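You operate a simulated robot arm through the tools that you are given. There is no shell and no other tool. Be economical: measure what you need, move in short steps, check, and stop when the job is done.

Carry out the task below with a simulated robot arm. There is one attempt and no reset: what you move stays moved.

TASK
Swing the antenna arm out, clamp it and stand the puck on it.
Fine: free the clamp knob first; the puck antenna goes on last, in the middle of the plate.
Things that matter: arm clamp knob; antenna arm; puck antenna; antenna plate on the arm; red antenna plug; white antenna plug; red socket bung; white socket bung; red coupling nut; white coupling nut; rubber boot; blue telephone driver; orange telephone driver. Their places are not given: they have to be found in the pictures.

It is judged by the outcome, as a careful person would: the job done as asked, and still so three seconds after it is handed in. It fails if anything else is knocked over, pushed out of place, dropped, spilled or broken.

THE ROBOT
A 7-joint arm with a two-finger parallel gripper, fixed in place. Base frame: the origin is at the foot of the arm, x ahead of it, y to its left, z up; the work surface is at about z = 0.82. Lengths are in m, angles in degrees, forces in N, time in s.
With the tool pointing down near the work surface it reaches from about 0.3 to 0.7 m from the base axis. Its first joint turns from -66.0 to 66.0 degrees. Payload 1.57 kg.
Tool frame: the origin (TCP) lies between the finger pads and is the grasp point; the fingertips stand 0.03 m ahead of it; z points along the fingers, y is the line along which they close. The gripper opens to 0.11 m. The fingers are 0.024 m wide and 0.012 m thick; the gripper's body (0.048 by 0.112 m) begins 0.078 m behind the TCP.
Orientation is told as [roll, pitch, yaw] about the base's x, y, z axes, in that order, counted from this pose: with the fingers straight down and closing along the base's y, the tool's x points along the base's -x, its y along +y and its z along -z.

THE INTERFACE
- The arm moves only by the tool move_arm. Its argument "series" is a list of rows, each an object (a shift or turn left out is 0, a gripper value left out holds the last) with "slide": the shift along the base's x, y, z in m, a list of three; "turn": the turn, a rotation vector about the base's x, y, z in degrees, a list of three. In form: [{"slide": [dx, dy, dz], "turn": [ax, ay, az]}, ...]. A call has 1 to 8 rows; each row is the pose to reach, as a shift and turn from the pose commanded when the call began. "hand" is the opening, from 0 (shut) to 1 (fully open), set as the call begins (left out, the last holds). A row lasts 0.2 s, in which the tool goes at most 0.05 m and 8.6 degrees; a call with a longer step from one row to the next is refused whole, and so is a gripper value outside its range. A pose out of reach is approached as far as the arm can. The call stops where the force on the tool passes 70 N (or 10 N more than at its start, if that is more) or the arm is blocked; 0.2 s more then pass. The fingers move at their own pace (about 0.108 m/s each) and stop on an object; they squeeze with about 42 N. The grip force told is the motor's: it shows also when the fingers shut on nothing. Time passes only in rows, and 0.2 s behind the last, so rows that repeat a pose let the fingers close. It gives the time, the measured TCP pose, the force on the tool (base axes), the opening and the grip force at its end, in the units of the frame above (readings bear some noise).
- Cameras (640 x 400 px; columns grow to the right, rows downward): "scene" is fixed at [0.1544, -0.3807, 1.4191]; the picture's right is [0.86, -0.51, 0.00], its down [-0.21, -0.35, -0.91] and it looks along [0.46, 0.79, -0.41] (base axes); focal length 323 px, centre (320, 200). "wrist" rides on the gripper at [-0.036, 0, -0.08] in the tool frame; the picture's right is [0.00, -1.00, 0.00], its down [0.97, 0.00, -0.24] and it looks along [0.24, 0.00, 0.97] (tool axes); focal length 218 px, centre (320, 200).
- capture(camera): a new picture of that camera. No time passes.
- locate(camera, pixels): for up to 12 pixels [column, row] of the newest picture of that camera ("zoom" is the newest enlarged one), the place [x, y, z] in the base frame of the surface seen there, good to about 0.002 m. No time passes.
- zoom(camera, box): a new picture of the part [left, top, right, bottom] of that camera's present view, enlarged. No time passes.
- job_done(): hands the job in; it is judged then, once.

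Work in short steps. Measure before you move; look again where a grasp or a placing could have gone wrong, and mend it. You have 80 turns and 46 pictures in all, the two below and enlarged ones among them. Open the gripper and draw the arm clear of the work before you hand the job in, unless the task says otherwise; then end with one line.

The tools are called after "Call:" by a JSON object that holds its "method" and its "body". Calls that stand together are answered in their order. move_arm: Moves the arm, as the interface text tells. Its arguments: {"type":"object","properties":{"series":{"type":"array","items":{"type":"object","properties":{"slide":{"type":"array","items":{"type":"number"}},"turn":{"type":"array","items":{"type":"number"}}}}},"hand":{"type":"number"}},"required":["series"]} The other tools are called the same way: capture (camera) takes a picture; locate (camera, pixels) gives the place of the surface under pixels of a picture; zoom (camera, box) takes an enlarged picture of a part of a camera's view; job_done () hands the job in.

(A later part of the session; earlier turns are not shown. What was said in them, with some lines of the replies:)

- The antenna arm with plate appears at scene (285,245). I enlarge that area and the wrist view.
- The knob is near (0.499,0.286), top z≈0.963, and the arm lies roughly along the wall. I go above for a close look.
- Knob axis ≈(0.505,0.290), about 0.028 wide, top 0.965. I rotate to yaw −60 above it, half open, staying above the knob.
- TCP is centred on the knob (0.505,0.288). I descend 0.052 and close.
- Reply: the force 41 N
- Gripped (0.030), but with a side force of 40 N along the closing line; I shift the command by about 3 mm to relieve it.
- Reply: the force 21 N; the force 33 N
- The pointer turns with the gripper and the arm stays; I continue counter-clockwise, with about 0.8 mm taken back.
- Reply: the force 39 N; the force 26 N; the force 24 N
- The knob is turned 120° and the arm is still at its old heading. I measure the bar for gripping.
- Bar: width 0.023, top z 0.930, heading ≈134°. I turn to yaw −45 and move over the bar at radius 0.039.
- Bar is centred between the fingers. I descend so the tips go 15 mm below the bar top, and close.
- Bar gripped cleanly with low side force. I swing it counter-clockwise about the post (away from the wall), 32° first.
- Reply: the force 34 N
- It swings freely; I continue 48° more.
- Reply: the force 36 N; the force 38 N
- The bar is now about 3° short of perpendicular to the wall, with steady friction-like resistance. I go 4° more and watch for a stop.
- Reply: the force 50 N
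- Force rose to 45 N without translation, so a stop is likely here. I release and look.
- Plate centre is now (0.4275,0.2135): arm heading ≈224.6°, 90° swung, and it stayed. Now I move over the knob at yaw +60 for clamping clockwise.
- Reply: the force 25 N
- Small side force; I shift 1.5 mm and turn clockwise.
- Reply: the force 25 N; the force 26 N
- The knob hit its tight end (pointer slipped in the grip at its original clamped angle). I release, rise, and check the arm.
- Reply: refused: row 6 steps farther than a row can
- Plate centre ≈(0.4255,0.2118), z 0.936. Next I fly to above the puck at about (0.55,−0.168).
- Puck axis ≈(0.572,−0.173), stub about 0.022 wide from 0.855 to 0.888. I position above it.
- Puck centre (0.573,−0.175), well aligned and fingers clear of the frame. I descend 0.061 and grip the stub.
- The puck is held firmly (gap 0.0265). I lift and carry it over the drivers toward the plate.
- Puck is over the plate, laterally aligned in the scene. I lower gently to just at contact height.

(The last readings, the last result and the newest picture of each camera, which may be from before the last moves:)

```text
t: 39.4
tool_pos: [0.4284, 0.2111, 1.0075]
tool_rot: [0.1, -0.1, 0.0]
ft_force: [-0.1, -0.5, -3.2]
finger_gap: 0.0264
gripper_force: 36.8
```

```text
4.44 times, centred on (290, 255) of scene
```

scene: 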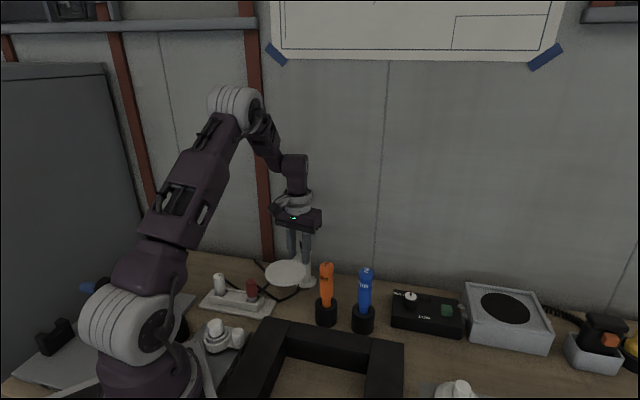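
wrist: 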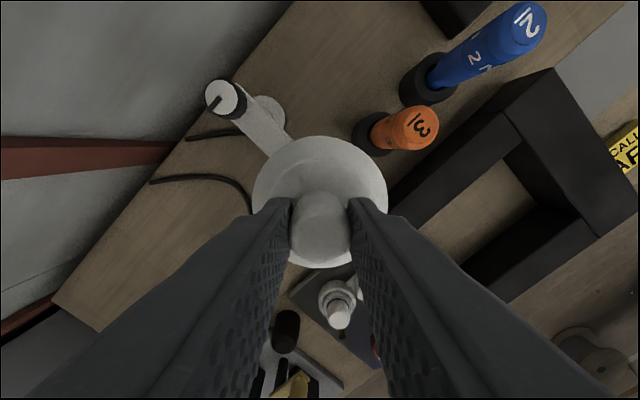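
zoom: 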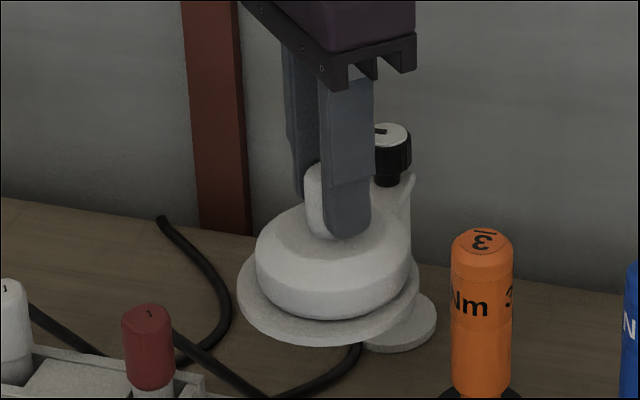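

Shift 1.5 mm and lower in small steps until contact.

Call:
{"method": "move_arm", "body": {"series": [{"slide": [-0.0015, 0.0003, 0]}, {"slide": [-0.0015, 0.0003, -0.0015]}, {"slide": [-0.0015, 0.0003, -0.003]}, {"slide": [-0.0015, 0.0003, -0.003]}]}}

```text
t: 40.4
tool_pos: [0.4261, 0.21, 1.0057]
tool_rot: [0.0, -0.1, 0.0]
ft_force: [-0.7, 0.6, -1.7]
finger_gap: 0.0264
gripper_force: 37.3
```

Call:
{"method": "move_arm", "body": {"series": [{"slide": [0, 0, -0.001]}, {"slide": [0, 0, -0.002]}, {"slide": [0, 0, -0.002]}]}}

```text
t: 41.2
tool_pos: [0.4248, 0.2099, 1.0031]
tool_rot: [0.1, -0.1, 0.1]
ft_force: [-0.8, -3.6, 27.5]
finger_gap: 0.0266
gripper_force: 37.4
```

Contact made (27 N up). I ease 1 mm back up and check centring before releasing.

Call:
{"method": "move_arm", "body": {"series": [{"slide": [0, 0, 0.0007]}, {"slide": [0, 0, 0.0007]}]}}

Call:
{"method": "zoom", "body": {"camera": "scene", "box": [260, 240, 320, 290]}}

```text
t: 41.8
tool_pos: [0.4261, 0.2116, 1.0029]
tool_rot: [0.1, 0.0, 0.0]
ft_force: [3.7, 0.5, 13.2]
finger_gap: 0.0265
gripper_force: 37.5
```

```text
8.00 times, centred on (290, 265) of scene
```

zoom: 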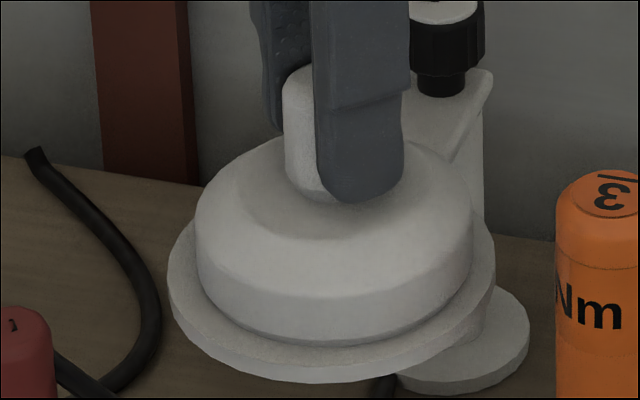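

Concentric within about 1 mm. I release, pausing, then rise straight up and away.

Call:
{"method": "move_arm", "body": {"hand": 0.6, "series": [{}, {}, {}, {"slide": [0, 0, 0.03]}, {"slide": [0, 0, 0.07]}, {"slide": [0, 0, 0.11]}, {"slide": [-0.03, -0.02, 0.14]}, {"slide": [-0.07, -0.04, 0.16]}]}}

Call:
{"method": "move_arm", "body": {"series": [{"slide": [-0.02, -0.02, 0.03]}, {"slide": [-0.03, -0.03, 0.06]}, {"slide": [-0.03, -0.03, 0.09]}]}}

Call:
{"method": "capture", "body": {"camera": "wrist"}}

Call:
{"method": "capture", "body": {"camera": "scene"}}

```text
t: 43.6
tool_pos: [0.3565, 0.1687, 1.1624]
tool_rot: [0.0, 0.1, 0.1]
ft_force: [-0.7, -0.7, 0.7]
finger_gap: 0.066
gripper_force: 0.0
```

```text
t: 44.4
tool_pos: [0.3252, 0.1398, 1.2542]
tool_rot: [0.0, 0.0, 0.0]
ft_force: [-0.1, -0.2, 0.0]
finger_gap: 0.066
gripper_force: 0.0
```

```text
5 pictures are left
```

wrist: 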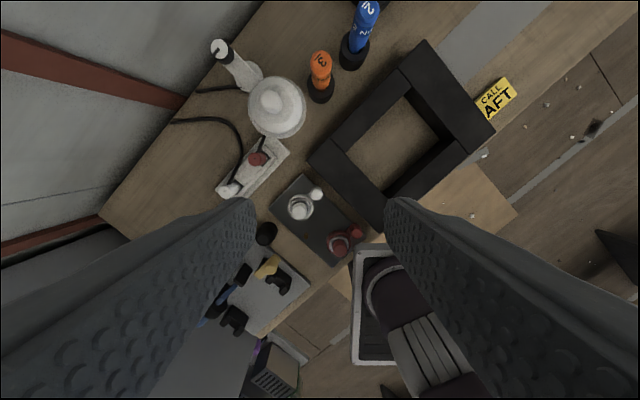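

```text
4 pictures are left
```

scene: 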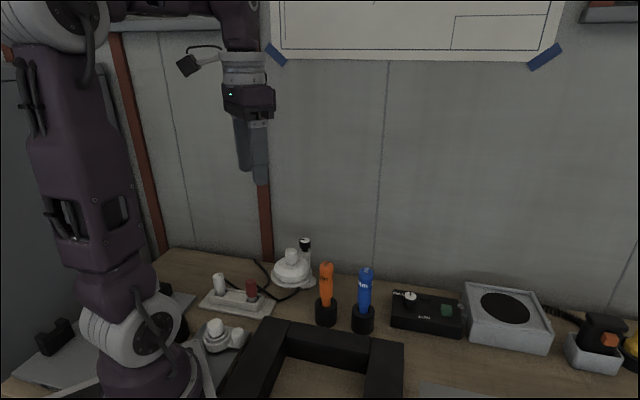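

The puck stands centred on the plate at scene (290,270) and everything else is in place. One enlarged check, then hand in.

Call:
{"method": "zoom", "body": {"camera": "scene", "box": [250, 225, 330, 295]}}

```text
5.71 times, centred on (290, 260) of scene
```

zoom: 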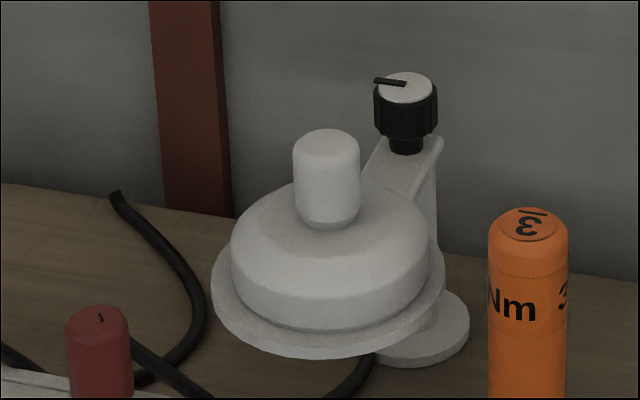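

Call:
{"method": "job_done", "body": {}}

```text
The job is handed in.
```

The antenna arm is swung out about 90° from the wall, the clamp knob is turned back to its tight stop, and the puck antenna stands centred on the plate to within about 1 mm. I did not push the arm to test the clamp. Nothing else looked moved in the last pictures.
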